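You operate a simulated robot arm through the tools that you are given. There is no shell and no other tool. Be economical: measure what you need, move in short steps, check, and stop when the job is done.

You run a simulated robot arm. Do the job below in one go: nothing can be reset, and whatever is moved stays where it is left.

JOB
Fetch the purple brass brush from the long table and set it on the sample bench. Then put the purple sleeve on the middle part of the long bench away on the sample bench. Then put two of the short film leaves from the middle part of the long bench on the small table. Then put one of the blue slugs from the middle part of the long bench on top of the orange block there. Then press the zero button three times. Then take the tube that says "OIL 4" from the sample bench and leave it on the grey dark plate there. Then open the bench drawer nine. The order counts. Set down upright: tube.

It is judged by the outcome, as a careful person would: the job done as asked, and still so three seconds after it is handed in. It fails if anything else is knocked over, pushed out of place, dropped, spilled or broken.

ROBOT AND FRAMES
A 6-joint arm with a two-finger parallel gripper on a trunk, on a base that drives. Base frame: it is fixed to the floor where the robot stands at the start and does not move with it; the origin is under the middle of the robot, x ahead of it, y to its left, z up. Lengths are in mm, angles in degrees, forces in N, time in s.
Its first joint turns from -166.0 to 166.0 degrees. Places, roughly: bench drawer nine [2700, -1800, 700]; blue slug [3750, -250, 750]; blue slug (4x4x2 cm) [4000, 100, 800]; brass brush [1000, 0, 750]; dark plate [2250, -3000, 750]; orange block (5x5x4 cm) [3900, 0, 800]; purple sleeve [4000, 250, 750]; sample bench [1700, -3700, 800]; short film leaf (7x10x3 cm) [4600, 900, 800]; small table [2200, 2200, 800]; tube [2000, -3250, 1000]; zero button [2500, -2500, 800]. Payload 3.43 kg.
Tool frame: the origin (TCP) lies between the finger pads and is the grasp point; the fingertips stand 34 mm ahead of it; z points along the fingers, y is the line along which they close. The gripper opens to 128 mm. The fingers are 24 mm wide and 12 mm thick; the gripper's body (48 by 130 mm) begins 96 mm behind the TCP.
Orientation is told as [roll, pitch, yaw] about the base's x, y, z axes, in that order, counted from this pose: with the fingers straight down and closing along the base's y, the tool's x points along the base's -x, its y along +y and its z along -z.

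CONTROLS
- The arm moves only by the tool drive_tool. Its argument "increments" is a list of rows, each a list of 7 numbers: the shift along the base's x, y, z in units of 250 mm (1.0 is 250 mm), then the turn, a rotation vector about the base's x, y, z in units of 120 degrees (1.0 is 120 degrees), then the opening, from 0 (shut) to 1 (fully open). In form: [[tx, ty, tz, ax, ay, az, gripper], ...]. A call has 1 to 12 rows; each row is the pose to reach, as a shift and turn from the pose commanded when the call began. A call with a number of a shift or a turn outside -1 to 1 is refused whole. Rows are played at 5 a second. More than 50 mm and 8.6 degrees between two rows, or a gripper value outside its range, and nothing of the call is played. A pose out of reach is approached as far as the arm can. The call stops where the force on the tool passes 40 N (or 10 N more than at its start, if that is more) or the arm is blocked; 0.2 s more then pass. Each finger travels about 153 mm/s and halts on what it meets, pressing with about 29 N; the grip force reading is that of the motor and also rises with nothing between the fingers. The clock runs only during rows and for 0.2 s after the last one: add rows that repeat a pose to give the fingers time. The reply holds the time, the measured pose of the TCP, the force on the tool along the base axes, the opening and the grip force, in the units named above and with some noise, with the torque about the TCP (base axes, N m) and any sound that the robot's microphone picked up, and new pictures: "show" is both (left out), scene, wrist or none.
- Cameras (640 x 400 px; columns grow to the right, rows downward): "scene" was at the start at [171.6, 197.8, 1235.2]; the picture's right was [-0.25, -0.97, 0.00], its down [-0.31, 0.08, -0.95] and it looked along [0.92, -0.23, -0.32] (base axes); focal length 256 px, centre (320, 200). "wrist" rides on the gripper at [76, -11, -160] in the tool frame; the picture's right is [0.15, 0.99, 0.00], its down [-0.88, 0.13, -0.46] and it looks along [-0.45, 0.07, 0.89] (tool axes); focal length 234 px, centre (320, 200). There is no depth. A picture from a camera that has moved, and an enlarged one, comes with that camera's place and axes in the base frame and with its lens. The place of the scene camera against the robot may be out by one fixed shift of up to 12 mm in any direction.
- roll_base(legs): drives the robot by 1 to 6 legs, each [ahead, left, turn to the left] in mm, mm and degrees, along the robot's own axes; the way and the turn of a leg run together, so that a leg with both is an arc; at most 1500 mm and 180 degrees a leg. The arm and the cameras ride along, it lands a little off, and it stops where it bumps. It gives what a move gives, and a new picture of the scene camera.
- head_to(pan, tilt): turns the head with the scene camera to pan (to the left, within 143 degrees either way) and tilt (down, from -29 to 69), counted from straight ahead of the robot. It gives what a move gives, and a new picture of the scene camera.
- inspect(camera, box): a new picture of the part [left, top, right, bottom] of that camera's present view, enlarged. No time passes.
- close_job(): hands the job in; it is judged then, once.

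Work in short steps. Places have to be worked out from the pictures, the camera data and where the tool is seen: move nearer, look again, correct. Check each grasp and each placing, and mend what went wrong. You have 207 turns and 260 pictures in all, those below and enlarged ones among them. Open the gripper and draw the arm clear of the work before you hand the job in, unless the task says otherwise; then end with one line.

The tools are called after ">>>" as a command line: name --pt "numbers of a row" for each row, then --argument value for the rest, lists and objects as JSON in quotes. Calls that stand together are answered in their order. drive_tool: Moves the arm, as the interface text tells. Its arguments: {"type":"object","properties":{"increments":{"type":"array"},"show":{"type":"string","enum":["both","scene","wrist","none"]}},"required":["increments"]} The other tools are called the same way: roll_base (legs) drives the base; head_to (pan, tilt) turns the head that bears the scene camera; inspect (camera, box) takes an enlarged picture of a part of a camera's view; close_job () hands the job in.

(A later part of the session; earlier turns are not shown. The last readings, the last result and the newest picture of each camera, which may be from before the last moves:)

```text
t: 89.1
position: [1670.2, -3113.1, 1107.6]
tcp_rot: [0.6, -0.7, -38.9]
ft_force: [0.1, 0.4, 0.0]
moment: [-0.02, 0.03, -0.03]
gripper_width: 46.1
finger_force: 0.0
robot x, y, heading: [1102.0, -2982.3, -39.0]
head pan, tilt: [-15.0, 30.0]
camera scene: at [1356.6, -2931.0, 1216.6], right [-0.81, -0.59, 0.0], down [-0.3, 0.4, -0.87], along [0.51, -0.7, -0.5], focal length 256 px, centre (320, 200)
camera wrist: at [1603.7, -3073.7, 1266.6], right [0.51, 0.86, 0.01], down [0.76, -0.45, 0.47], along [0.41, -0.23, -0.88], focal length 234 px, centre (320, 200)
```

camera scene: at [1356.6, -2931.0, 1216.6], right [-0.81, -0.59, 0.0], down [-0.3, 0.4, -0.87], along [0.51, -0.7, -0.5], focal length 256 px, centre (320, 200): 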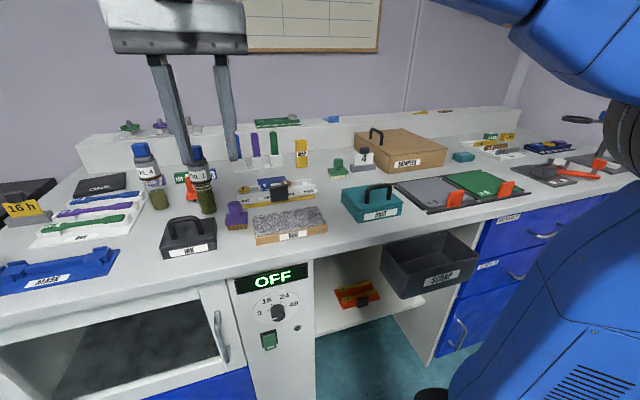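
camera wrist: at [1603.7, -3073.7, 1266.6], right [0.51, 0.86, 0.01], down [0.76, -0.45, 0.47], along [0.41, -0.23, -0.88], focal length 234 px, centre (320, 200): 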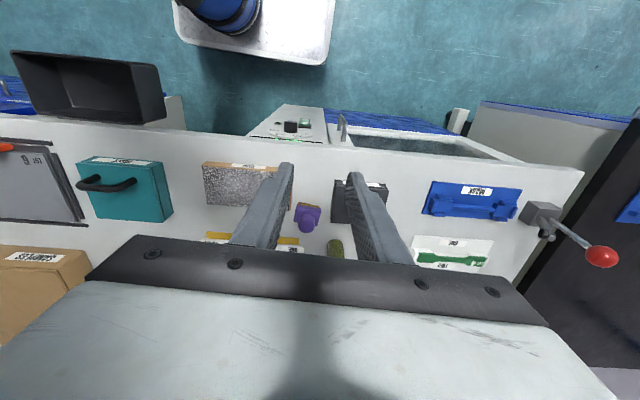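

Brush stands on the sample bench. Back off and drive left along the aisle toward the middle of the long bench.

>>> roll_base --legs '[[-350, 0, 0], [0, 0, 3.5], [0, 1450, 0], [0, 1450, 0], [0, 600, 0]]'

>>> head_to --pan 30 --tilt 20

```text
t: 108.6
position: [3394.8, 81.7, 1108.0]
tcp_rot: [0.7, -0.9, -33.9]
ft_force: [0.1, -0.4, -0.3]
moment: [-0.02, 0.01, -0.04]
gripper_width: 45.9
finger_force: 0.1
robot x, y, heading: [2815.1, 166.3, -34.0]
head pan, tilt: [-15.0, 30.0]
camera scene: at [3065.1, 235.5, 1216.7], right [-0.75, -0.66, 0.0], down [-0.33, 0.38, -0.87], along [0.57, -0.65, -0.5], focal length 256 px, centre (320, 200)
```

scene: 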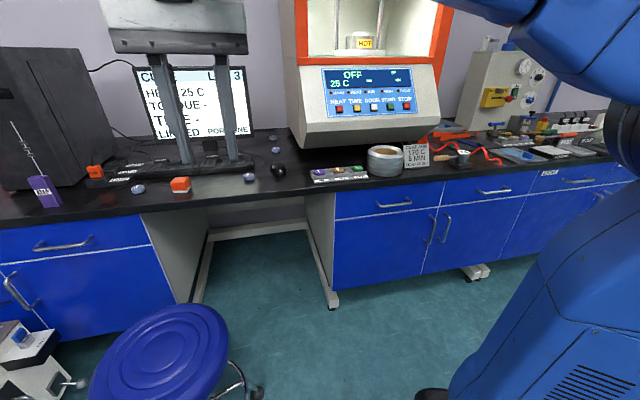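

```text
t: 109.7
position: [3394.1, 82.0, 1109.0]
tcp_rot: [0.7, -0.8, -33.9]
ft_force: [-0.1, -0.2, 0.0]
moment: [0.0, 0.02, 0.03]
gripper_width: 46.0
finger_force: 0.0
robot x, y, heading: [2816.2, 165.9, -33.7]
head pan, tilt: [30.0, 20.0]
camera scene: at [3098.6, 297.3, 1232.8], right [-0.07, -1.0, 0.0], down [-0.34, 0.02, -0.94], along [0.94, -0.07, -0.34], focal length 256 px, centre (320, 200)
```

scene: 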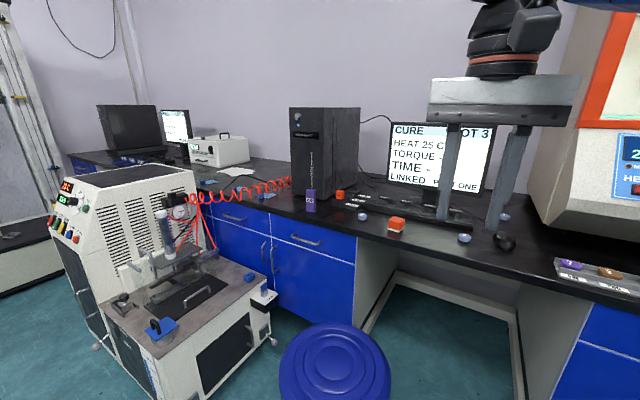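

The purple sleeve may be the item next to the PC tower. Zoom.

>>> inspect --camera "scene" --box '[180, 150, 340, 250]'

>>> inspect --camera "scene" --box '[300, 160, 540, 310]'

```text
4.00 times, centred on (260, 200) of scene
camera zoom: at [3098.6, 297.3, 1232.8], right [-0.07, -1.0, 0.0], down [-0.34, 0.02, -0.94], along [0.94, -0.07, -0.34], focal length 1024 px, centre (560, 200)
```

zoom: 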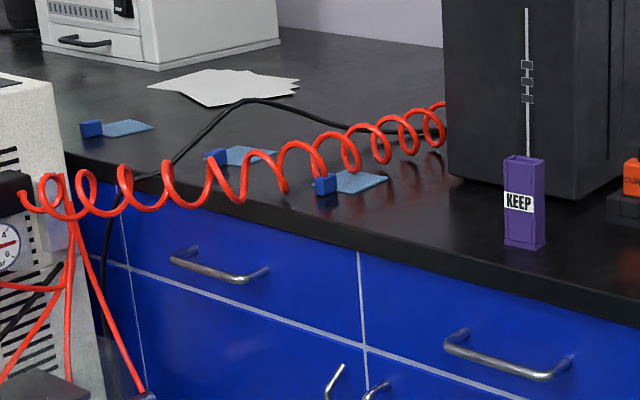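

```text
2.67 times, centred on (420, 235) of scene
camera zoom: at [3098.6, 297.3, 1232.8], right [-0.07, -1.0, 0.0], down [-0.34, 0.02, -0.94], along [0.94, -0.07, -0.34], focal length 683 px, centre (53, 107)
```

zoom: 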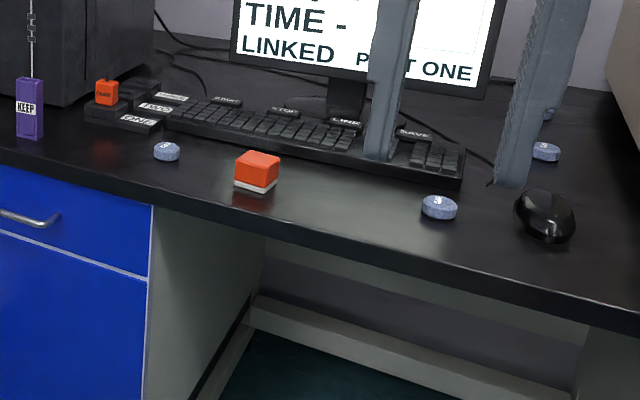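

All these items sit behind a stool and a machine, so I'll stand sideways (bench on my left) at n≈2400 to reach over. Rotate and back up along the bench first, looking left.

>>> roll_base --legs '[[0, 0, -91.5], [-850, 0, 0]]'

>>> head_to --pan 90 --tilt 40

```text
t: 118.3
position: [3227.3, 292.1, 1109.0]
tcp_rot: [0.6, -0.8, -128.0]
ft_force: [-0.9, 0.4, 0.3]
moment: [-0.01, 0.0, -0.01]
gripper_width: 46.3
finger_force: 0.1
robot x, y, heading: [3351.8, 862.1, -127.9]
head pan, tilt: [30.0, 20.0]
camera scene: at [3464.4, 573.4, 1232.8], right [-0.99, 0.14, 0.0], down [0.05, 0.34, -0.94], along [-0.13, -0.93, -0.34], focal length 256 px, centre (320, 200)
```

scene: 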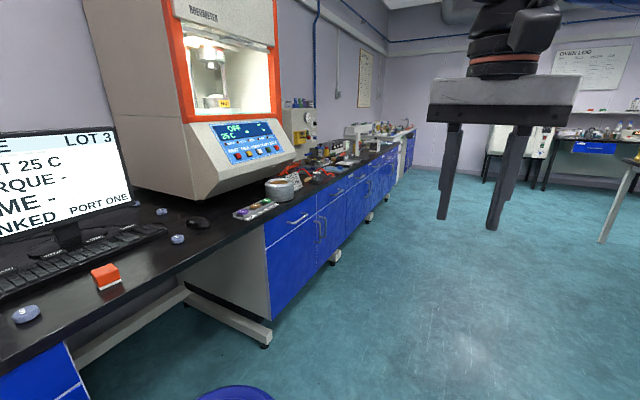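

```text
t: 119.6
position: [3227.6, 291.3, 1108.4]
tcp_rot: [0.8, -0.8, -128.0]
ft_force: [0.4, -0.5, 0.2]
moment: [0.01, -0.02, -0.02]
gripper_width: 46.3
finger_force: 0.0
robot x, y, heading: [3355.2, 860.7, -128.1]
head pan, tilt: [90.0, 40.0]
camera scene: at [3544.3, 613.2, 1201.4], right [-0.62, -0.79, 0.0], down [-0.51, 0.4, -0.77], along [0.6, -0.47, -0.64], focal length 256 px, centre (320, 200)
```

scene: 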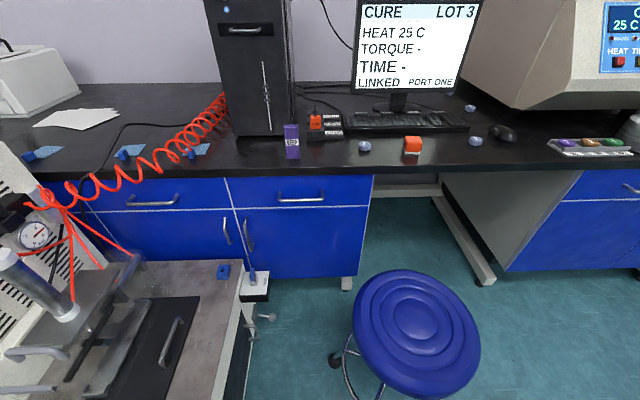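

Zoom on the film leaves to see which are "short", and on the slugs.

>>> inspect --camera "scene" --box '[0, 110, 240, 220]'

>>> inspect --camera "scene" --box '[270, 80, 540, 200]'

```text
2.67 times, centred on (120, 165) of scene
camera zoom: at [3544.3, 613.2, 1201.4], right [-0.62, -0.79, 0.0], down [-0.51, 0.4, -0.77], along [0.6, -0.47, -0.64], focal length 683 px, centre (853, 293)
```

zoom: 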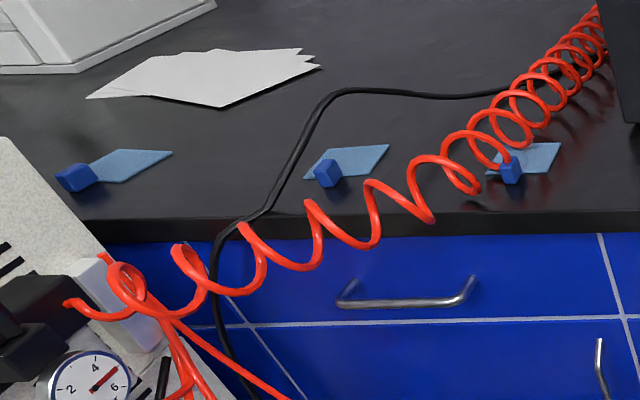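

```text
2.37 times, centred on (405, 140) of scene
camera zoom: at [3544.3, 613.2, 1201.4], right [-0.62, -0.79, 0.0], down [-0.51, 0.4, -0.77], along [0.6, -0.47, -0.64], focal length 607 px, centre (118, 342)
```

zoom: 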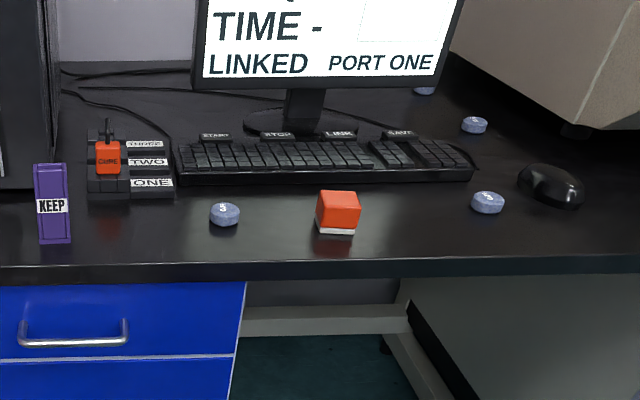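

Leaves 2 and 3 are clear of the hose. Position sideways at l≈2900, n≈2400.

>>> roll_base --legs '[[0, 0, 2.7], [-270, 0, 0], [0, 130, 0]]'

>>> head_to --pan 100 --tilt 45

```text
t: 122.5
position: [3442.2, 486.5, 1109.5]
tcp_rot: [0.7, -0.8, -124.8]
ft_force: [0.0, -0.7, -0.5]
moment: [-0.03, -0.02, 0.02]
gripper_width: 45.8
finger_force: 0.1
robot x, y, heading: [3537.2, 1059.9, -124.9]
head pan, tilt: [90.0, 40.0]
stopped in leg 3: the robot was blocked; the commanded pose is now the measured one
camera scene: at [3742.3, 825.2, 1201.4], right [-0.57, -0.82, 0.0], down [-0.53, 0.37, -0.77], along [0.63, -0.44, -0.64], focal length 256 px, centre (320, 200)
```

scene: 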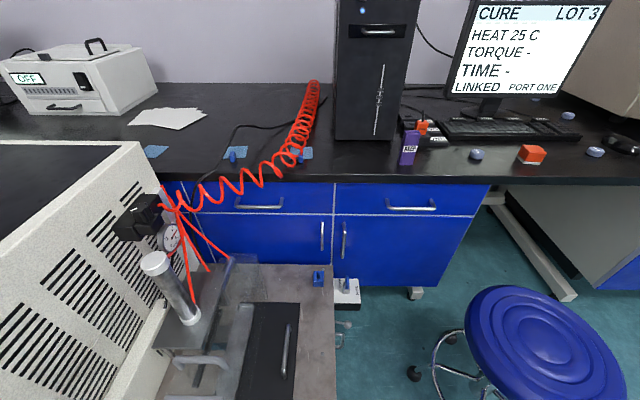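

```text
t: 123.2
position: [3444.0, 485.8, 1108.3]
tcp_rot: [0.7, -0.8, -124.9]
ft_force: [-0.1, 0.6, -0.6]
moment: [-0.02, 0.0, 0.01]
gripper_width: 46.1
finger_force: 0.1
robot x, y, heading: [3538.9, 1066.6, -124.9]
head pan, tilt: [100.0, 45.0]
camera scene: at [3747.3, 838.8, 1194.2], right [-0.42, -0.91, 0.0], down [-0.64, 0.3, -0.71], along [0.64, -0.3, -0.71], focal length 256 px, centre (320, 200)
```

scene: 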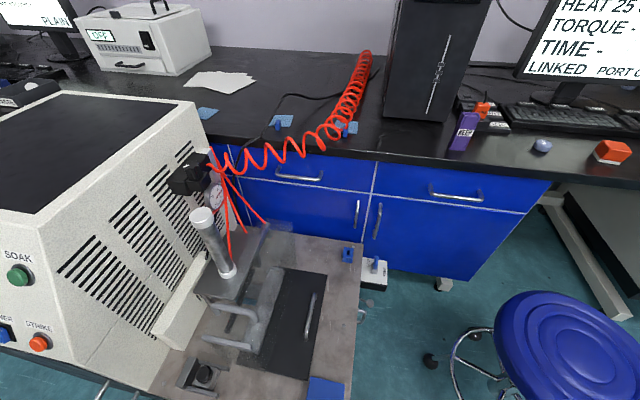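

Blocked by the machine. Look steeply down to the left to see what touches.

>>> head_to --pan 125 --tilt 60

```text
t: 124.1
position: [3443.2, 485.2, 1107.7]
tcp_rot: [0.7, -0.8, -125.0]
ft_force: [0.8, -0.7, 0.7]
moment: [0.0, 0.0, -0.02]
gripper_width: 46.1
finger_force: 0.0
robot x, y, heading: [3538.8, 1061.7, -124.9]
head pan, tilt: [125.0, 60.0]
camera scene: at [3740.7, 872.7, 1174.8], right [0.0, -1.0, 0.0], down [-0.87, 0.0, -0.5], along [0.5, 0.0, -0.87], focal length 256 px, centre (320, 200)
```

scene: 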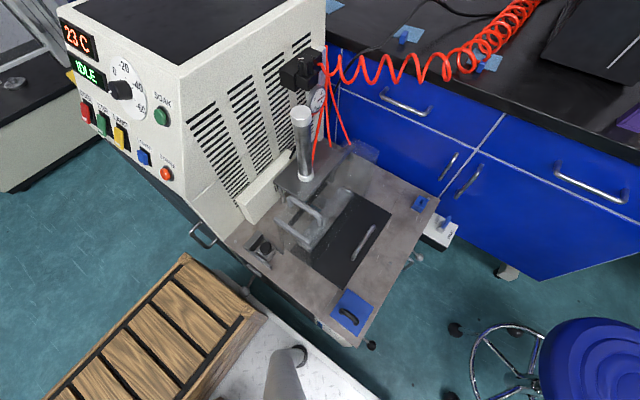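

Standoff here is too far; the sleeve is better taken from the right side of the stool. Move away, go along −l, face the bench and go in right of the stool.

>>> roll_base --legs '[[0, -60, 0], [0, 0, -0.4], [1120, 0, 0], [0, 0, 90], [400, 0, 0]]'

>>> head_to --pan 40 --tilt 40

```text
t: 136.7
position: [3734.1, -163.2, 1108.0]
tcp_rot: [0.6, -0.8, -35.8]
ft_force: [-1.1, -0.5, 0.7]
moment: [-0.02, 0.01, 0.02]
gripper_width: 46.1
finger_force: 0.2
robot x, y, heading: [3161.4, -60.7, -35.6]
head pan, tilt: [125.0, 60.0]
camera scene: at [3353.6, 140.1, 1174.6], right [1.0, -0.02, 0.0], down [-0.01, -0.87, -0.5], along [0.01, 0.5, -0.87], focal length 256 px, centre (320, 200)
```

scene: 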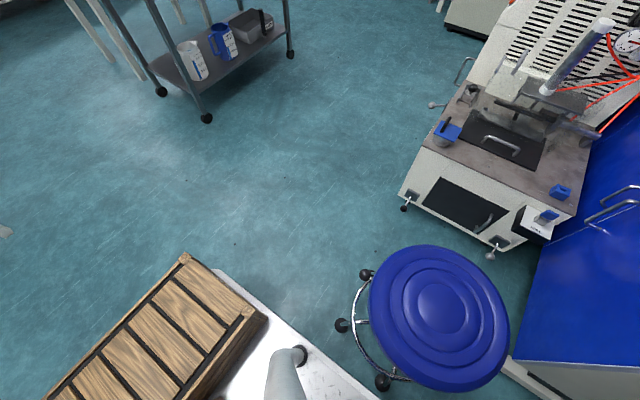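

```text
t: 138.2
position: [3734.3, -162.8, 1107.2]
tcp_rot: [0.6, -0.9, -35.9]
ft_force: [-0.1, -0.3, -0.7]
moment: [0.0, 0.0, 0.0]
gripper_width: 46.2
finger_force: 0.0
robot x, y, heading: [3155.7, -61.3, -36.1]
head pan, tilt: [40.0, 40.0]
camera scene: at [3437.3, 79.5, 1201.4], right [0.07, -1.0, 0.0], down [-0.64, -0.05, -0.77], along [0.76, 0.05, -0.64], focal length 256 px, centre (320, 200)
```

scene: 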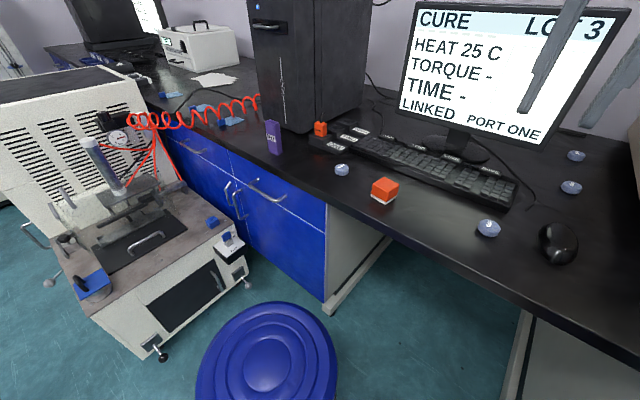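

From here the sleeve is still just out of reach, so I'll go sideways in front of the stool (n≈2355, l≈2340), where the sleeve, slug and block come within ~900 mm.

>>> roll_base --legs '[[-310, 0, 0], [0, 0, -89.5], [-565, 0, 0]]'

>>> head_to --pan 90 --tilt 45

```text
t: 147.0
position: [3140.8, 17.2, 1107.6]
tcp_rot: [0.7, -0.7, -125.1]
ft_force: [0.2, -0.2, -1.0]
moment: [0.0, 0.01, -0.03]
gripper_width: 46.1
finger_force: 0.0
robot x, y, heading: [3237.8, 591.0, -125.2]
head pan, tilt: [40.0, 40.0]
camera scene: at [3377.9, 319.8, 1201.4], right [-1.0, -0.09, 0.0], down [-0.06, 0.64, -0.77], along [0.07, -0.76, -0.64], focal length 256 px, centre (320, 200)
```

scene: 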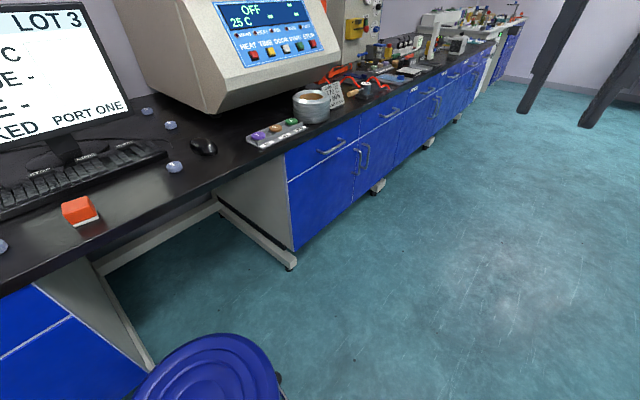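

```text
t: 148.2
position: [3140.4, 16.8, 1107.6]
tcp_rot: [0.7, -0.8, -124.9]
ft_force: [-0.1, 0.1, -0.9]
moment: [-0.01, 0.02, -0.01]
gripper_width: 46.3
finger_force: 0.1
robot x, y, heading: [3232.3, 595.4, -125.1]
head pan, tilt: [90.0, 45.0]
camera scene: at [3437.1, 357.7, 1194.1], right [-0.57, -0.82, 0.0], down [-0.58, 0.41, -0.71], along [0.58, -0.41, -0.71], focal length 256 px, centre (320, 200)
```

scene: 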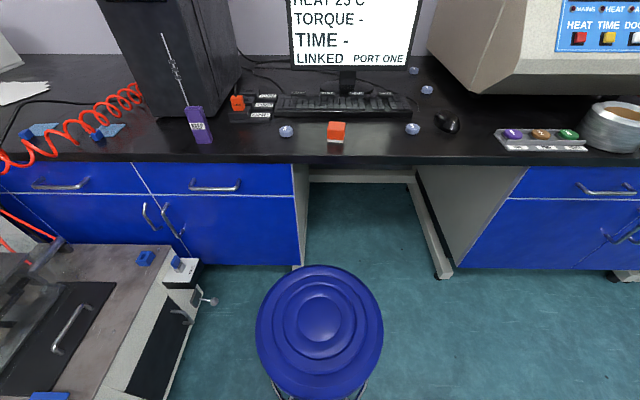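

To swing the arm without crossing the camera mast, I'd rather have the bench on my right. Back off, turn 180°, and come in again.

>>> roll_base --legs '[[0, -230, 0], [-20, 0, 180], [0, -200, 0]]'

>>> head_to --pan -90 --tilt 50

```text
t: 158.4
position: [3286.6, 1203.7, 1107.3]
tcp_rot: [0.8, -0.7, 56.0]
ft_force: [-0.6, 0.1, -0.4]
moment: [-0.03, -0.03, 0.0]
gripper_width: 46.3
finger_force: 0.0
robot x, y, heading: [3203.3, 624.2, 56.4]
head pan, tilt: [90.0, 45.0]
camera scene: at [2998.0, 859.3, 1194.1], right [0.56, 0.83, 0.0], down [0.59, -0.4, -0.71], along [-0.59, 0.4, -0.71], focal length 256 px, centre (320, 200)
```

scene: 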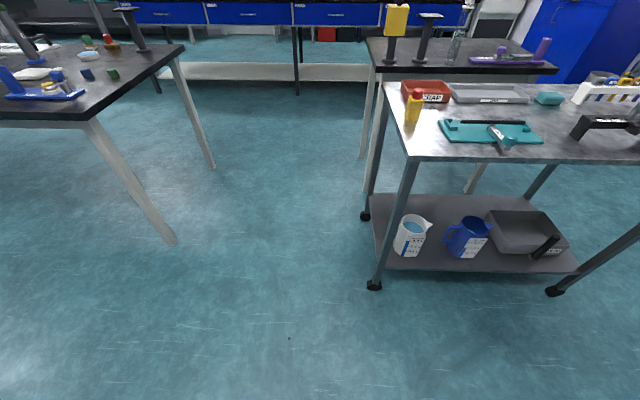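

```text
t: 161.1
position: [3286.1, 1202.8, 1108.3]
tcp_rot: [0.6, -0.7, 56.0]
ft_force: [-0.6, -0.3, -0.3]
moment: [-0.02, -0.01, 0.01]
gripper_width: 46.2
finger_force: 0.0
robot x, y, heading: [3198.6, 625.3, 56.0]
head pan, tilt: [-90.0, 50.0]
camera scene: at [3129.2, 770.7, 1187.2], right [-0.56, -0.83, 0.0], down [-0.64, 0.43, -0.64], along [0.53, -0.36, -0.77], focal length 256 px, centre (320, 200)
```

scene: 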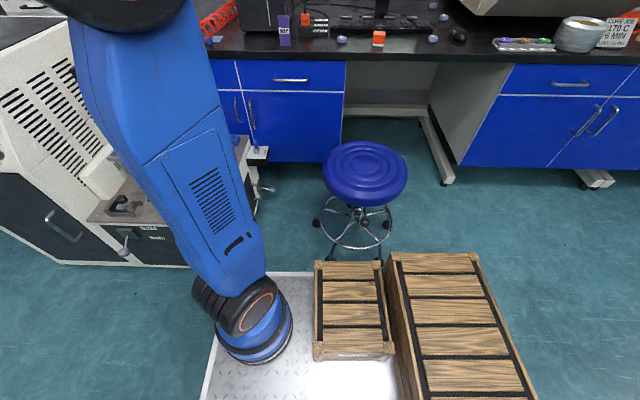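

Good, plenty of view. Move right another 90 mm toward the stool/bench.

>>> roll_base --legs '[[0, -90, -1]]'

```text
t: 162.2
position: [3370.7, 1150.3, 1108.5]
tcp_rot: [0.6, -0.8, 55.1]
ft_force: [-0.6, 0.6, -0.5]
moment: [-0.02, 0.0, 0.01]
gripper_width: 45.8
finger_force: 0.0
robot x, y, heading: [3273.2, 570.5, 55.0]
head pan, tilt: [-90.0, 50.0]
camera scene: at [3206.0, 720.8, 1187.2], right [-0.57, -0.82, 0.0], down [-0.63, 0.44, -0.64], along [0.53, -0.37, -0.77], focal length 256 px, centre (320, 200)
```

scene: 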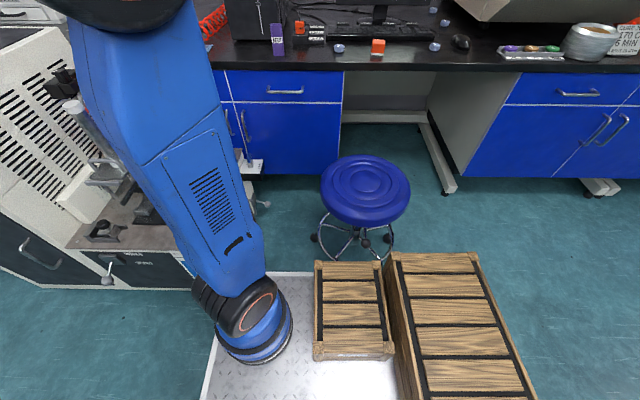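

Swing the arm around to the right (toward the bench), keeping radius ~588 mm.

>>> drive_tool --pt "0.192 -0.044 0 0 0 -0.036 0.36" --pt "0.38 -0.1 0 0 0 -0.072 0.36" --pt "0.564 -0.172 0 0 0 -0.108 0.36" --pt "0.74 -0.26 0 0 0 -0.144 0.36" --pt "0.908 -0.364 0 0 0 -0.18 0.36" --show "none"

>>> drive_tool --pt "0.16 -0.116 0 0 0 -0.036 0.5" --pt "0.308 -0.244 0 0 0 -0.072 0.5" --pt "0.448 -0.384 0 0 0 -0.108 0.5" --pt "0.572 -0.536 0 0 0 -0.144 0.5" --pt "0.684 -0.7 0 0 0 -0.18 0.5" --pt "0.784 -0.87 0 0 0 -0.215 0.5" --show "none"

>>> drive_tool --pt "0.084 -0.18 0 0 0 -0.036 0.6" --pt "0.152 -0.364 0 0 0 -0.072 0.6" --pt "0.204 -0.552 0 0 0 -0.108 0.6" --pt "0.24 -0.748 0 0 0 -0.144 0.6" --pt "0.26 -0.944 0 0 0 -0.18 0.6" --show "none"

>>> drive_tool --pt "0.004 -0.196 0 0 0 -0.036 0.8" --pt "-0.008 -0.392 0 0 0 -0.072 0.8" --pt "-0.038 -0.588 0 0 0 -0.108 0.8" --pt "-0.084 -0.78 0 0 0 -0.144 0.8" --pt "-0.132 -0.936 0 0 0 -0.18 0.8"

```text
t: 163.4
position: [3596.1, 1061.8, 1106.9]
tcp_rot: [0.7, -0.8, 33.5]
ft_force: [-0.5, 0.0, -0.5]
moment: [0.0, 0.02, 0.02]
gripper_width: 46.4
finger_force: 0.2
robot x, y, heading: [3277.1, 573.8, 54.9]
head pan, tilt: [-90.0, 50.0]
```

```text
t: 164.8
position: [3796.0, 844.7, 1109.3]
tcp_rot: [0.7, -0.8, 7.7]
ft_force: [-0.8, -0.4, 0.2]
moment: [0.01, 0.01, 0.04]
gripper_width: 63.8
finger_force: 0.0
robot x, y, heading: [3277.5, 571.7, 55.2]
head pan, tilt: [-90.0, 50.0]
```

```text
t: 166.0
position: [3858.6, 608.1, 1106.4]
tcp_rot: [0.6, -1.0, -13.9]
ft_force: [-0.2, -0.4, 0.1]
moment: [-0.02, -0.03, 0.02]
gripper_width: 77.1
finger_force: 0.0
robot x, y, heading: [3277.8, 570.7, 54.9]
head pan, tilt: [-90.0, 50.0]
```

```text
t: 167.2
position: [3824.2, 373.5, 1106.8]
tcp_rot: [0.6, -0.7, -35.6]
ft_force: [0.2, 0.2, 0.4]
moment: [-0.03, -0.02, 0.01]
gripper_width: 102.5
finger_force: 0.1
robot x, y, heading: [3273.5, 572.3, 55.0]
head pan, tilt: [-90.0, 50.0]
camera scene: at [3205.8, 720.9, 1187.2], right [-0.57, -0.82, 0.0], down [-0.63, 0.44, -0.64], along [0.53, -0.37, -0.77], focal length 256 px, centre (320, 200)
camera wrist: at [3755.2, 409.2, 1265.6], right [0.46, 0.89, 0.01], down [0.78, -0.41, 0.47], along [0.42, -0.21, -0.88], focal length 234 px, centre (320, 200)
```

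scene: 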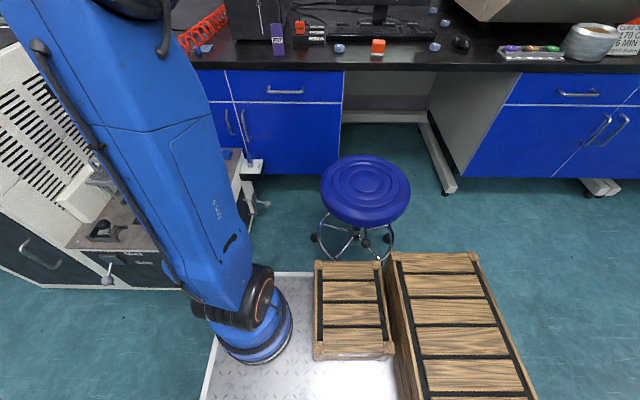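
wrist: 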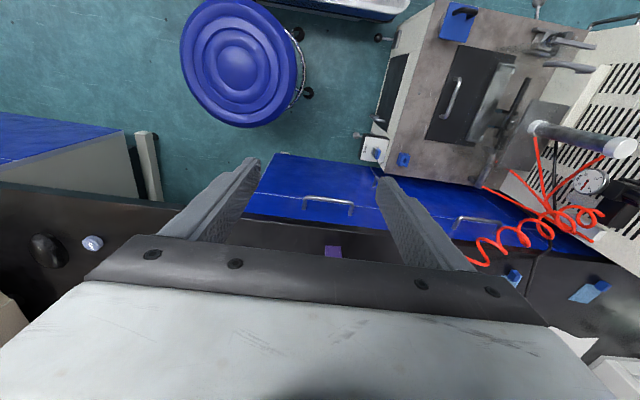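

Sleeve base confirmed near (4126, 263). Move out over it, high.

>>> drive_tool --pt "0.18 -0.065 0 0 0 0 0.8" --pt "0.36 -0.13 0 0 0 0 0.8" --pt "0.54 -0.195 0 0 0 0 0.8" --pt "0.72 -0.26 0 0 0 0 0.8" --pt "0.9 -0.325 0 0 0 0 0.8" --show "wrist"

```text
t: 168.4
position: [4043.8, 295.5, 1095.1]
tcp_rot: [0.6, -1.1, -35.5]
ft_force: [-1.0, -0.3, 0.6]
moment: [-0.03, -0.05, 0.0]
gripper_width: 102.5
finger_force: 0.1
out of reach, approached as far as the arm can: row 5
robot x, y, heading: [3278.8, 574.7, 55.0]
head pan, tilt: [-90.0, 50.0]
camera wrist: at [3972.4, 332.0, 1253.9], right [0.45, 0.89, 0.01], down [0.78, -0.4, 0.47], along [0.43, -0.21, -0.88], focal length 234 px, centre (320, 200)
```

wrist: 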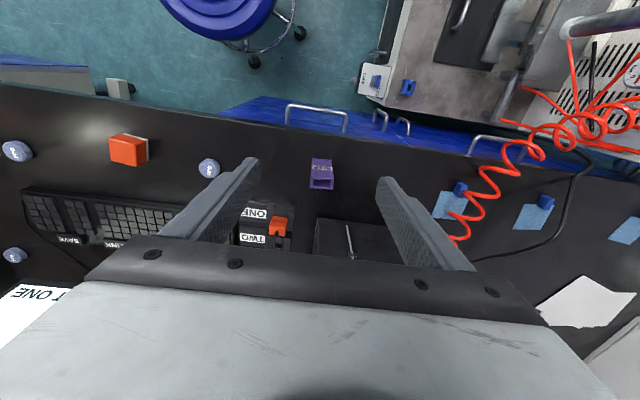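

Clear view: sleeve at ≈(4115, 267), top ≈905. Lower to z≈985 then move over it.

>>> drive_tool --pt "0 0 -0.16 0 0 0 0.8" --pt "0 0 -0.32 0 0 0 0.8" --pt "0 0 -0.48 0 0 0 0.7" --pt "0.14 -0.055 -0.48 0 0 0 0.7" --pt "0.27 -0.11 -0.48 0 0 0 0.7" --show "wrist"

```text
t: 169.6
position: [4113.4, 267.5, 978.1]
tcp_rot: [0.7, -0.8, -35.5]
ft_force: [-1.2, -0.4, 0.8]
moment: [-0.03, -0.08, 0.0]
gripper_width: 89.6
finger_force: 0.0
robot x, y, heading: [3274.0, 572.7, 55.1]
head pan, tilt: [-90.0, 50.0]
camera wrist: at [4042.2, 302.6, 1137.1], right [0.45, 0.89, 0.01], down [0.78, -0.4, 0.47], along [0.42, -0.21, -0.88], focal length 234 px, centre (320, 200)
```

wrist: 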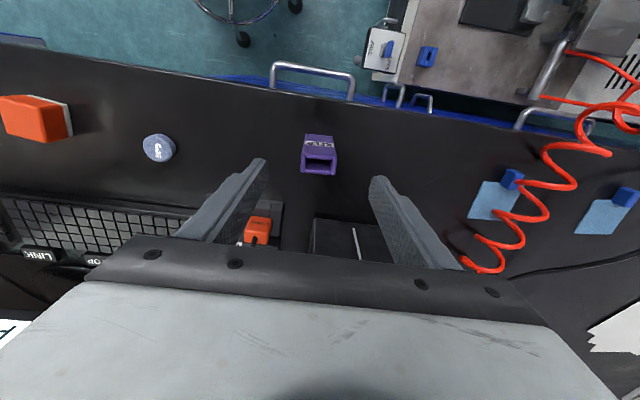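

Aligned above the sleeve. Descend to z≈890 and close.

>>> drive_tool --pt "0 0 -0.18 0 0 0 0.7" --pt "0 0 -0.352 0 0 0 0.7" --pt "0 0 -0.352 0 0 0 0.4" --pt "0 0 -0.352 0 0 0 0.15" --pt "0 0 -0.352 0 0 0 0.15" --show "wrist"

```text
t: 170.8
position: [4112.6, 264.5, 887.5]
tcp_rot: [0.7, -0.9, -35.5]
ft_force: [-0.3, -0.7, -1.0]
moment: [0.02, -0.03, -0.03]
gripper_width: 38.0
finger_force: 29.0
robot x, y, heading: [3272.1, 573.8, 54.8]
head pan, tilt: [-90.0, 50.0]
camera wrist: at [4041.4, 301.0, 1047.2], right [0.46, 0.89, 0.01], down [0.78, -0.41, 0.47], along [0.42, -0.21, -0.88], focal length 234 px, centre (320, 200)
```

wrist: 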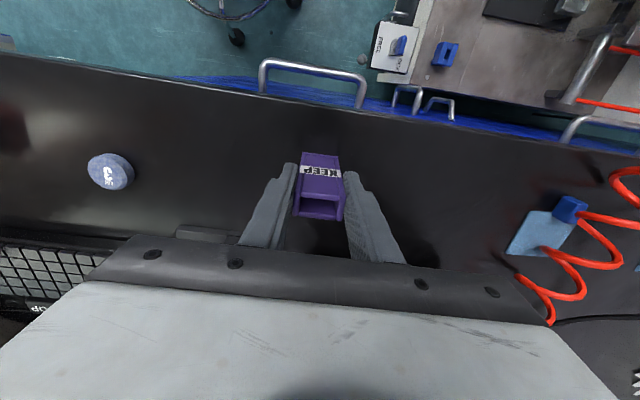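

Gripped (38 mm). Lift, then retract.

>>> drive_tool --pt "0 0 0.16 0 0 0 0.15" --pt "0 0 0.32 0 0 0 0.15" --pt "0 0 0.44 0 0 0 0.15" --pt "-0.15 0.055 0.5 0 0 0 0.15" --pt "-0.3 0.11 0.58 0 0 0 0.15" --pt "-0.45 0.165 0.66 0 0 0 0.15" --pt "-0.6 0.22 0.74 0 0 0 0.15" --pt "-0.76 0.28 0.8 0 0 0 0.15" --pt "-0.94 0.344 0.8 0 0 0 0.15" --show "wrist"

```text
t: 172.8
position: [3877.0, 352.9, 1090.5]
tcp_rot: [0.6, -0.7, -35.5]
ft_force: [1.0, -1.0, -1.1]
moment: [0.06, 0.08, -0.01]
gripper_width: 38.2
finger_force: 28.8
robot x, y, heading: [3276.9, 572.5, 55.0]
head pan, tilt: [-90.0, 50.0]
camera wrist: at [3806.5, 388.4, 1248.1], right [0.46, 0.89, 0.01], down [0.78, -0.41, 0.47], along [0.42, -0.2, -0.88], focal length 234 px, centre (320, 200)
```

wrist: 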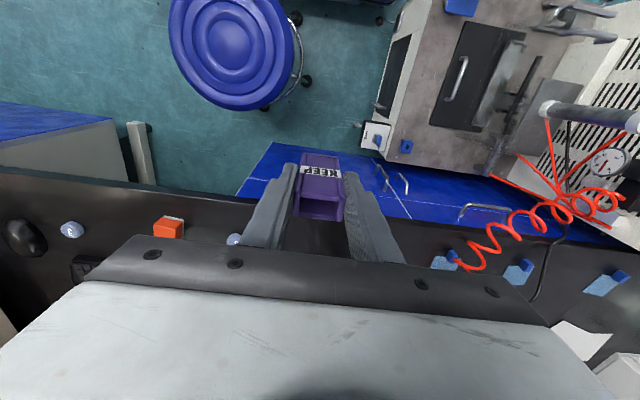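

Drive back along the bench (reversing) to the sample bench, staying ~850 mm off, then look.

>>> roll_base --legs '[[0, 60, 0], [-1300, 0, 0], [-1300, 0, 0], [-1290, 0, 0]]'

>>> head_to --pan -95 --tilt 30

```text
t: 192.1
position: [1647.2, -2806.2, 1090.4]
tcp_rot: [0.8, -0.8, -34.3]
ft_force: [0.3, 0.0, -0.4]
moment: [0.01, -0.02, -0.04]
gripper_width: 38.0
finger_force: 29.0
robot x, y, heading: [1039.2, -2600.8, 56.2]
head pan, tilt: [-90.0, 50.0]
camera scene: at [969.0, -2454.5, 1187.2], right [-0.56, -0.83, 0.0], down [-0.64, 0.43, -0.64], along [0.53, -0.36, -0.77], focal length 256 px, centre (320, 200)
```

scene: 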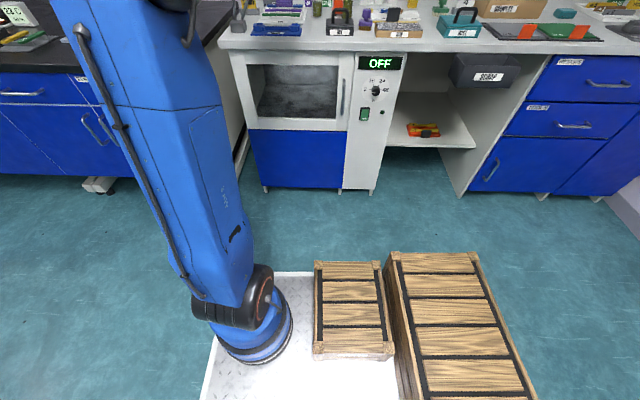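

```text
t: 192.9
position: [1647.6, -2806.2, 1089.8]
tcp_rot: [0.7, -0.8, -34.3]
ft_force: [0.2, 0.5, -1.4]
moment: [-0.02, 0.01, 0.02]
gripper_width: 37.9
finger_force: 28.8
robot x, y, heading: [1042.8, -2603.6, 56.3]
head pan, tilt: [-95.0, 30.0]
camera scene: at [975.5, -2468.3, 1216.7], right [-0.63, -0.78, 0.0], down [-0.39, 0.31, -0.87], along [0.68, -0.54, -0.5], focal length 256 px, centre (320, 200)
```

scene: 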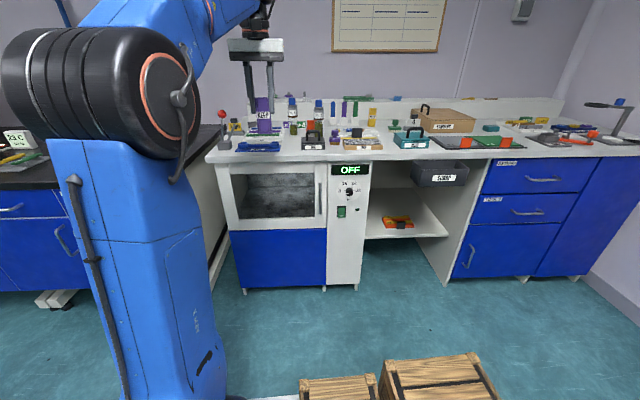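

Raise slightly and move right to be in reach of the bench.

>>> drive_tool --pt "0 0 0.12 0 0 0 0.15" --pt "0 0 0.24 0 0 0 0.15" --show "none"

>>> roll_base --legs '[[0, -380, -1.5]]'

>>> inspect --camera "wrist" --box '[0, 0, 640, 400]'

```text
t: 193.6
position: [1648.0, -2808.0, 1151.3]
tcp_rot: [0.7, -0.7, -34.3]
ft_force: [0.5, -0.1, 0.0]
moment: [-0.01, -0.01, 0.01]
gripper_width: 38.0
finger_force: 29.2
robot x, y, heading: [1046.2, -2599.9, 56.6]
head pan, tilt: [-95.0, 30.0]
```

```text
t: 195.9
position: [1954.3, -3041.2, 1151.0]
tcp_rot: [0.7, -1.0, -36.0]
ft_force: [0.7, 0.1, -0.6]
moment: [-0.03, -0.04, 0.03]
gripper_width: 38.1
finger_force: 29.0
robot x, y, heading: [1359.8, -2817.1, 54.6]
head pan, tilt: [-95.0, 30.0]
camera scene: at [1292.0, -2681.9, 1216.7], right [-0.65, -0.76, 0.0], down [-0.38, 0.32, -0.87], along [0.66, -0.56, -0.5], focal length 256 px, centre (320, 200)
```

scene: 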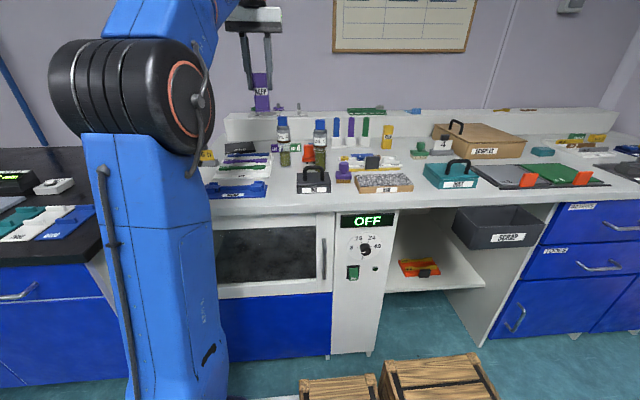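

```text
1.00 times, centred on (320, 200) of wrist
camera zoom: at [1884.3, -3006.2, 1310.1], right [0.46, 0.89, 0.01], down [0.78, -0.41, 0.47], along [0.42, -0.21, -0.88], focal length 234 px, centre (320, 200)
```

zoom: 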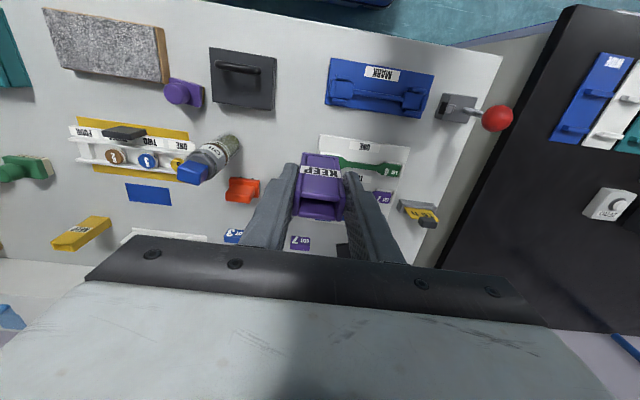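

There's a free spot between INK, MARK and the ONE rack at about (1915, -3058). Move over and lower to near the bench.

>>> drive_tool --pt "-0.08 -0.035 0 0 0 0 0.15" --pt "-0.156 -0.07 -0.1 0 0 0 0.15" --pt "-0.156 -0.07 -0.28 0 0 0 0.15" --pt "-0.156 -0.07 -0.46 0 0 0 0.15" --pt "-0.156 -0.07 -0.62 0 0 0 0.15" --pt "-0.156 -0.07 -0.78 0 0 0 0.15"

```text
t: 197.3
position: [1915.9, -3058.7, 955.3]
tcp_rot: [0.6, -0.8, -36.2]
ft_force: [0.1, -0.2, -0.8]
moment: [-0.03, 0.01, 0.02]
gripper_width: 38.3
finger_force: 28.4
robot x, y, heading: [1349.1, -2820.8, 54.6]
head pan, tilt: [-95.0, 30.0]
camera scene: at [1291.9, -2681.8, 1216.7], right [-0.65, -0.76, 0.0], down [-0.38, 0.32, -0.87], along [0.66, -0.56, -0.5], focal length 256 px, centre (320, 200)
camera wrist: at [1846.2, -3023.6, 1114.0], right [0.46, 0.89, 0.01], down [0.78, -0.41, 0.47], along [0.42, -0.21, -0.88], focal length 234 px, centre (320, 200)
```

scene: 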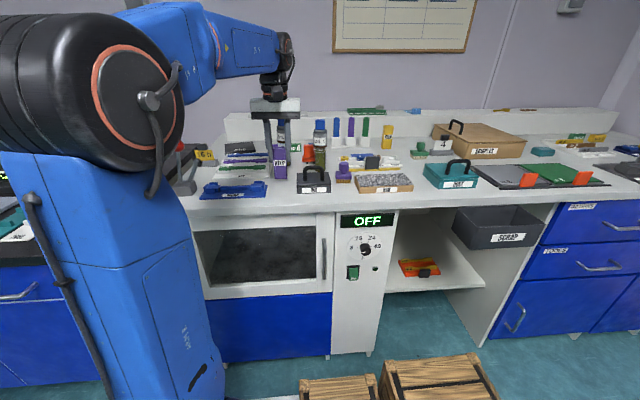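
wrist: 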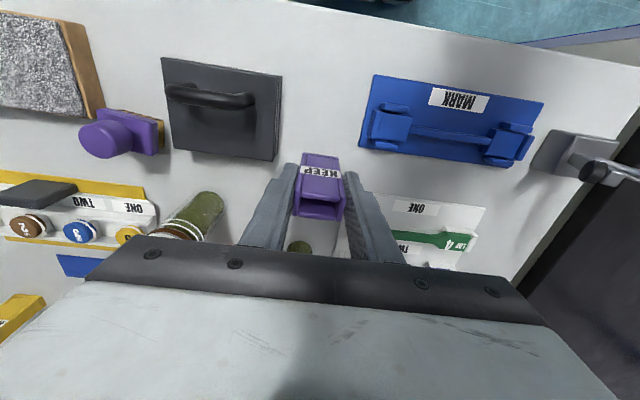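

Good. Lower to contact.

>>> drive_tool --pt "0 0 -0.03 0 0 0 0.15" --pt "0 0 -0.055 0 0 0 0.15" --pt "0 0 -0.068 0 0 0 0.15" --pt "0 0 -0.08 0 0 0 0.15" --pt "0 0 -0.09 0 0 0 0.15" --pt "0 0 -0.1 0 0 0 0.15" --pt "0 0 -0.11 0 0 0 0.15" --show "none"

>>> inspect --camera "scene" --box '[200, 100, 400, 220]'

```text
t: 198.9
position: [1914.4, -3059.7, 930.3]
tcp_rot: [0.6, -0.8, -36.1]
ft_force: [-1.6, 0.7, 27.3]
moment: [-0.35, 0.27, 0.0]
gripper_width: 38.3
finger_force: 29.1
robot x, y, heading: [1356.8, -2818.0, 54.4]
head pan, tilt: [-95.0, 30.0]
```

```text
3.20 times, centred on (300, 160) of scene
camera zoom: at [1291.3, -2681.5, 1216.7], right [-0.65, -0.76, 0.0], down [-0.38, 0.32, -0.87], along [0.66, -0.56, -0.5], focal length 819 px, centre (384, 328)
```

zoom: 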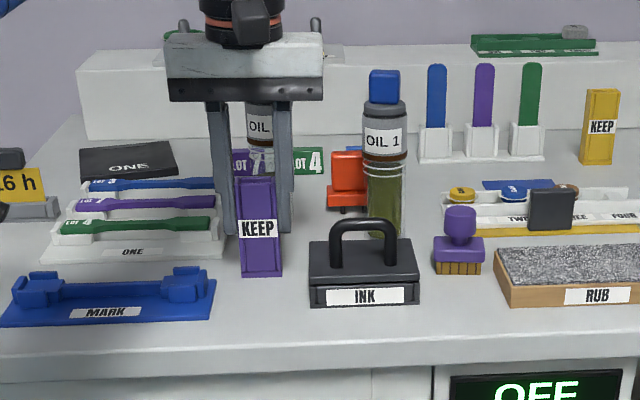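

Contact (27 N). Relieve, open, and lift straight up.

>>> drive_tool --pt "0 0 0.008 0 0 0 0.15" --pt "0 0 0.008 0 0 0 0.35" --pt "0 0 0.008 0 0 0 0.46" --pt "0 0 0.008 0 0 0 0.46" --pt "0 0 0.1 0 0 0 0.46" --pt "0 0 0.28 0 0 0 0.46" --pt "0 0 0.46 0 0 0 0.46" --pt "0 0 0.64 0 0 0 0.46" --pt "0 0 0.8 0 0 0 0.46" --pt "0 0 0.9 0 0 0 0.46"

```text
t: 201.2
position: [1914.9, -3058.9, 1154.0]
tcp_rot: [0.7, -0.8, -36.1]
ft_force: [-1.6, 0.0, -0.4]
moment: [-0.01, -0.04, 0.03]
gripper_width: 58.7
finger_force: 0.1
robot x, y, heading: [1355.2, -2814.9, 54.4]
head pan, tilt: [-95.0, 30.0]
camera scene: at [1291.9, -2681.8, 1216.7], right [-0.65, -0.76, 0.0], down [-0.38, 0.32, -0.87], along [0.66, -0.56, -0.5], focal length 256 px, centre (320, 200)
camera wrist: at [1844.3, -3023.2, 1312.8], right [0.46, 0.89, 0.01], down [0.78, -0.41, 0.47], along [0.42, -0.21, -0.88], focal length 234 px, centre (320, 200)
```

scene: 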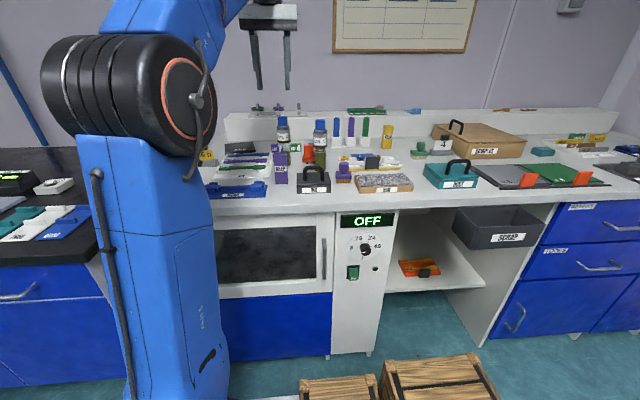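
wrist: 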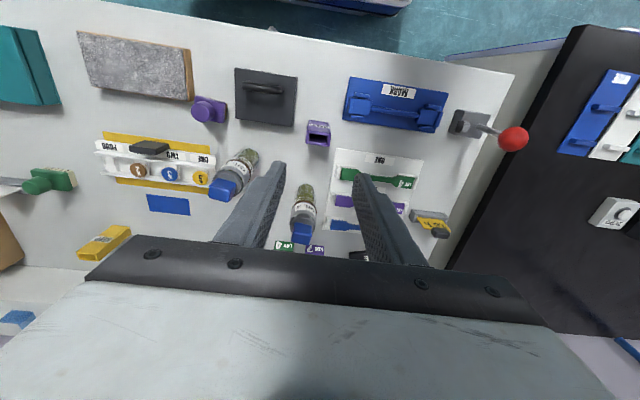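

Sleeve is standing on the sample bench. Now the film leaves: drive along the aisle to past the machine (l≈3690).

>>> roll_base --legs '[[0, 640, 0], [1400, 0, 0], [1400, 0, 0], [1400, 0, 0]]'

>>> head_to --pan -30 --tilt 25

```text
t: 224.3
position: [3900.4, 632.6, 1154.7]
tcp_rot: [0.7, -0.8, -37.6]
ft_force: [-0.7, 0.6, 0.4]
moment: [0.03, -0.02, -0.01]
gripper_width: 59.0
finger_force: 0.1
robot x, y, heading: [3348.9, 891.2, 52.9]
head pan, tilt: [-95.0, 30.0]
camera scene: at [3289.1, 1025.9, 1216.7], right [-0.67, -0.74, 0.0], down [-0.37, 0.33, -0.87], along [0.64, -0.58, -0.5], focal length 256 px, centre (320, 200)
```

scene: 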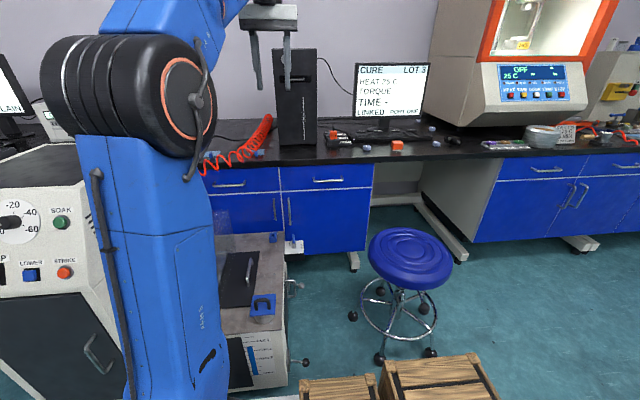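

```text
t: 225.7
position: [3902.1, 632.5, 1153.9]
tcp_rot: [0.8, -0.7, -37.6]
ft_force: [0.1, -0.5, 0.3]
moment: [-0.03, 0.02, 0.02]
gripper_width: 59.1
finger_force: 0.1
robot x, y, heading: [3350.3, 889.2, 52.8]
head pan, tilt: [-30.0, 25.0]
camera scene: at [3306.8, 1122.3, 1224.7], right [0.39, -0.92, 0.0], down [-0.39, -0.16, -0.91], along [0.83, 0.35, -0.42], focal length 256 px, centre (320, 200)
```

scene: 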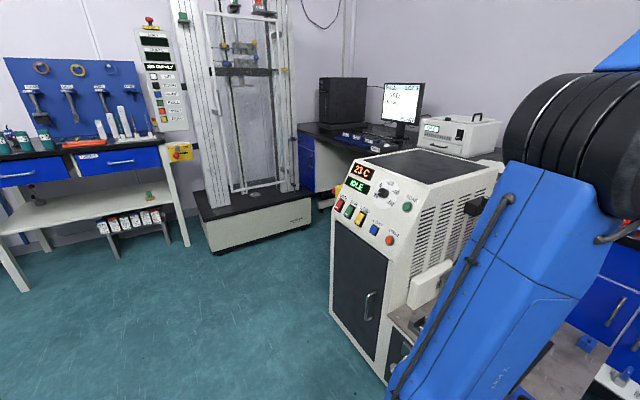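

Re-analysis: the arm's axis sits ~280 mm ahead of the base centre, so facing the bench gives much better reach. I'll back away, move to l≈3230, and turn to face the bench/machine.

>>> roll_base --legs '[[0, 260, 2], [570, 0, 0], [0, 0, -90]]'

>>> head_to --pan -15 --tilt 35

```text
t: 234.3
position: [3220.0, 956.2, 1153.8]
tcp_rot: [0.6, -0.8, -126.8]
ft_force: [0.1, -0.6, 0.2]
moment: [0.0, -0.01, 0.03]
gripper_width: 58.9
finger_force: 0.1
robot x, y, heading: [3470.2, 1514.1, -36.4]
head pan, tilt: [-30.0, 25.0]
camera scene: at [3703.0, 1560.0, 1224.7], right [-0.92, -0.4, 0.0], down [-0.17, 0.39, -0.91], along [0.36, -0.83, -0.42], focal length 256 px, centre (320, 200)
```

scene: 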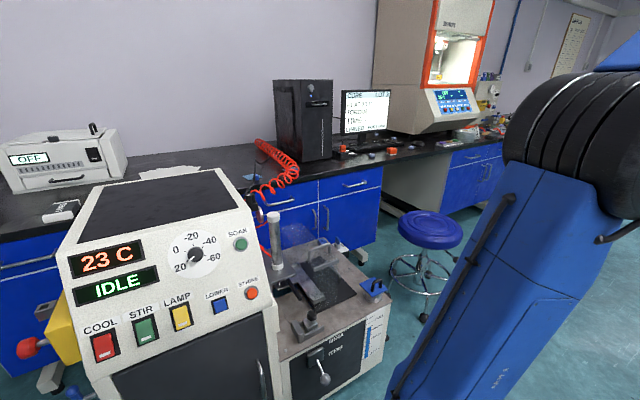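

```text
t: 235.1
position: [3219.3, 956.7, 1154.1]
tcp_rot: [0.7, -0.9, -126.8]
ft_force: [-0.3, 0.7, -0.4]
moment: [-0.02, -0.01, 0.0]
gripper_width: 58.9
finger_force: 0.0
robot x, y, heading: [3469.8, 1515.3, -36.0]
head pan, tilt: [-15.0, 35.0]
camera scene: at [3721.0, 1575.6, 1209.0], right [-0.78, -0.62, 0.0], down [-0.36, 0.45, -0.82], along [0.51, -0.64, -0.57], focal length 256 px, centre (320, 200)
```

scene: 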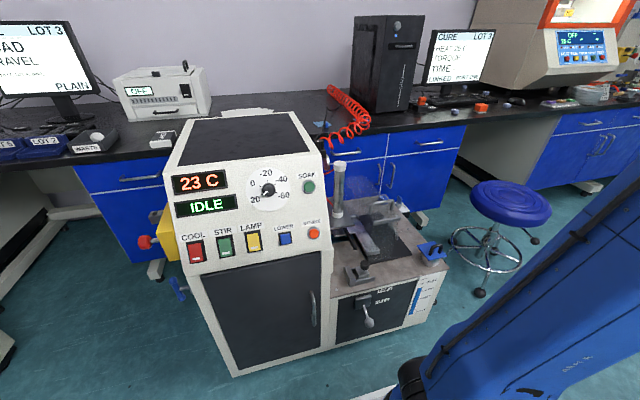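

Move ahead 165 mm, then bring the arm around to the front along a chord path.

>>> roll_base --legs '[[165, 0, 0.7]]'

>>> drive_tool --pt "0.188 0.005 -0.05 0 0 0.04 0.46" --pt "0.376 0.01 -0.1 0 0 0.08 0.46" --pt "0.564 0.015 -0.15 0 0 0.12 0.46" --pt "0.752 0.02 -0.2 0 0 0.16 0.46" --pt "0.94 0.025 -0.25 0 0 0.2 0.46" --show "none"

>>> drive_tool --pt "0.19 0.005 0 0 0 0.04 0.46" --pt "0.38 0.01 0 0 0 0.08 0.46" --pt "0.57 0.015 0 0 0 0.12 0.46" --pt "0.76 0.02 0 0 0 0.16 0.46" --pt "0.95 0.025 0 0 0 0.2 0.46" --show "none"

```text
t: 236.5
position: [3360.3, 856.2, 1154.4]
tcp_rot: [0.8, -0.7, -126.1]
ft_force: [-0.8, 0.2, 0.2]
moment: [0.03, 0.0, 0.01]
gripper_width: 59.0
finger_force: 0.0
robot x, y, heading: [3603.9, 1416.2, -35.7]
head pan, tilt: [-15.0, 35.0]
camera scene: at [3854.2, 1481.6, 1208.9], right [-0.77, -0.63, 0.0], down [-0.36, 0.44, -0.82], along [0.52, -0.63, -0.57], focal length 256 px, centre (320, 200)
```

scene: 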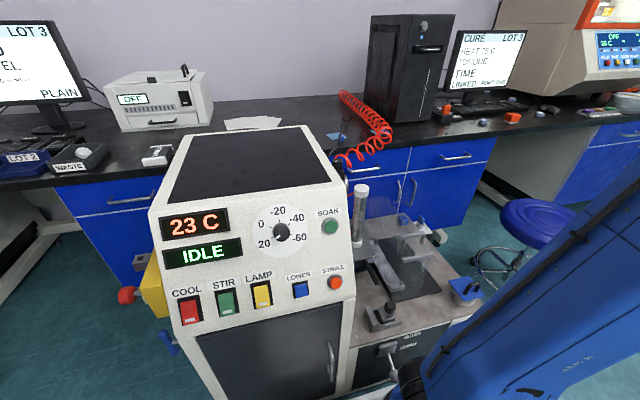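

```text
t: 237.7
position: [3595.7, 862.2, 1091.0]
tcp_rot: [0.6, -0.7, -102.1]
ft_force: [0.3, -0.7, 0.8]
moment: [0.03, -0.03, -0.02]
gripper_width: 58.7
finger_force: 0.1
robot x, y, heading: [3599.9, 1422.3, -35.5]
head pan, tilt: [-15.0, 35.0]
```

```text
t: 238.9
position: [3830.2, 868.8, 1092.6]
tcp_rot: [0.6, -0.8, -78.2]
ft_force: [0.5, -0.6, 0.1]
moment: [-0.02, 0.0, -0.04]
gripper_width: 58.8
finger_force: 0.2
robot x, y, heading: [3604.9, 1415.5, -35.5]
head pan, tilt: [-15.0, 35.0]
```

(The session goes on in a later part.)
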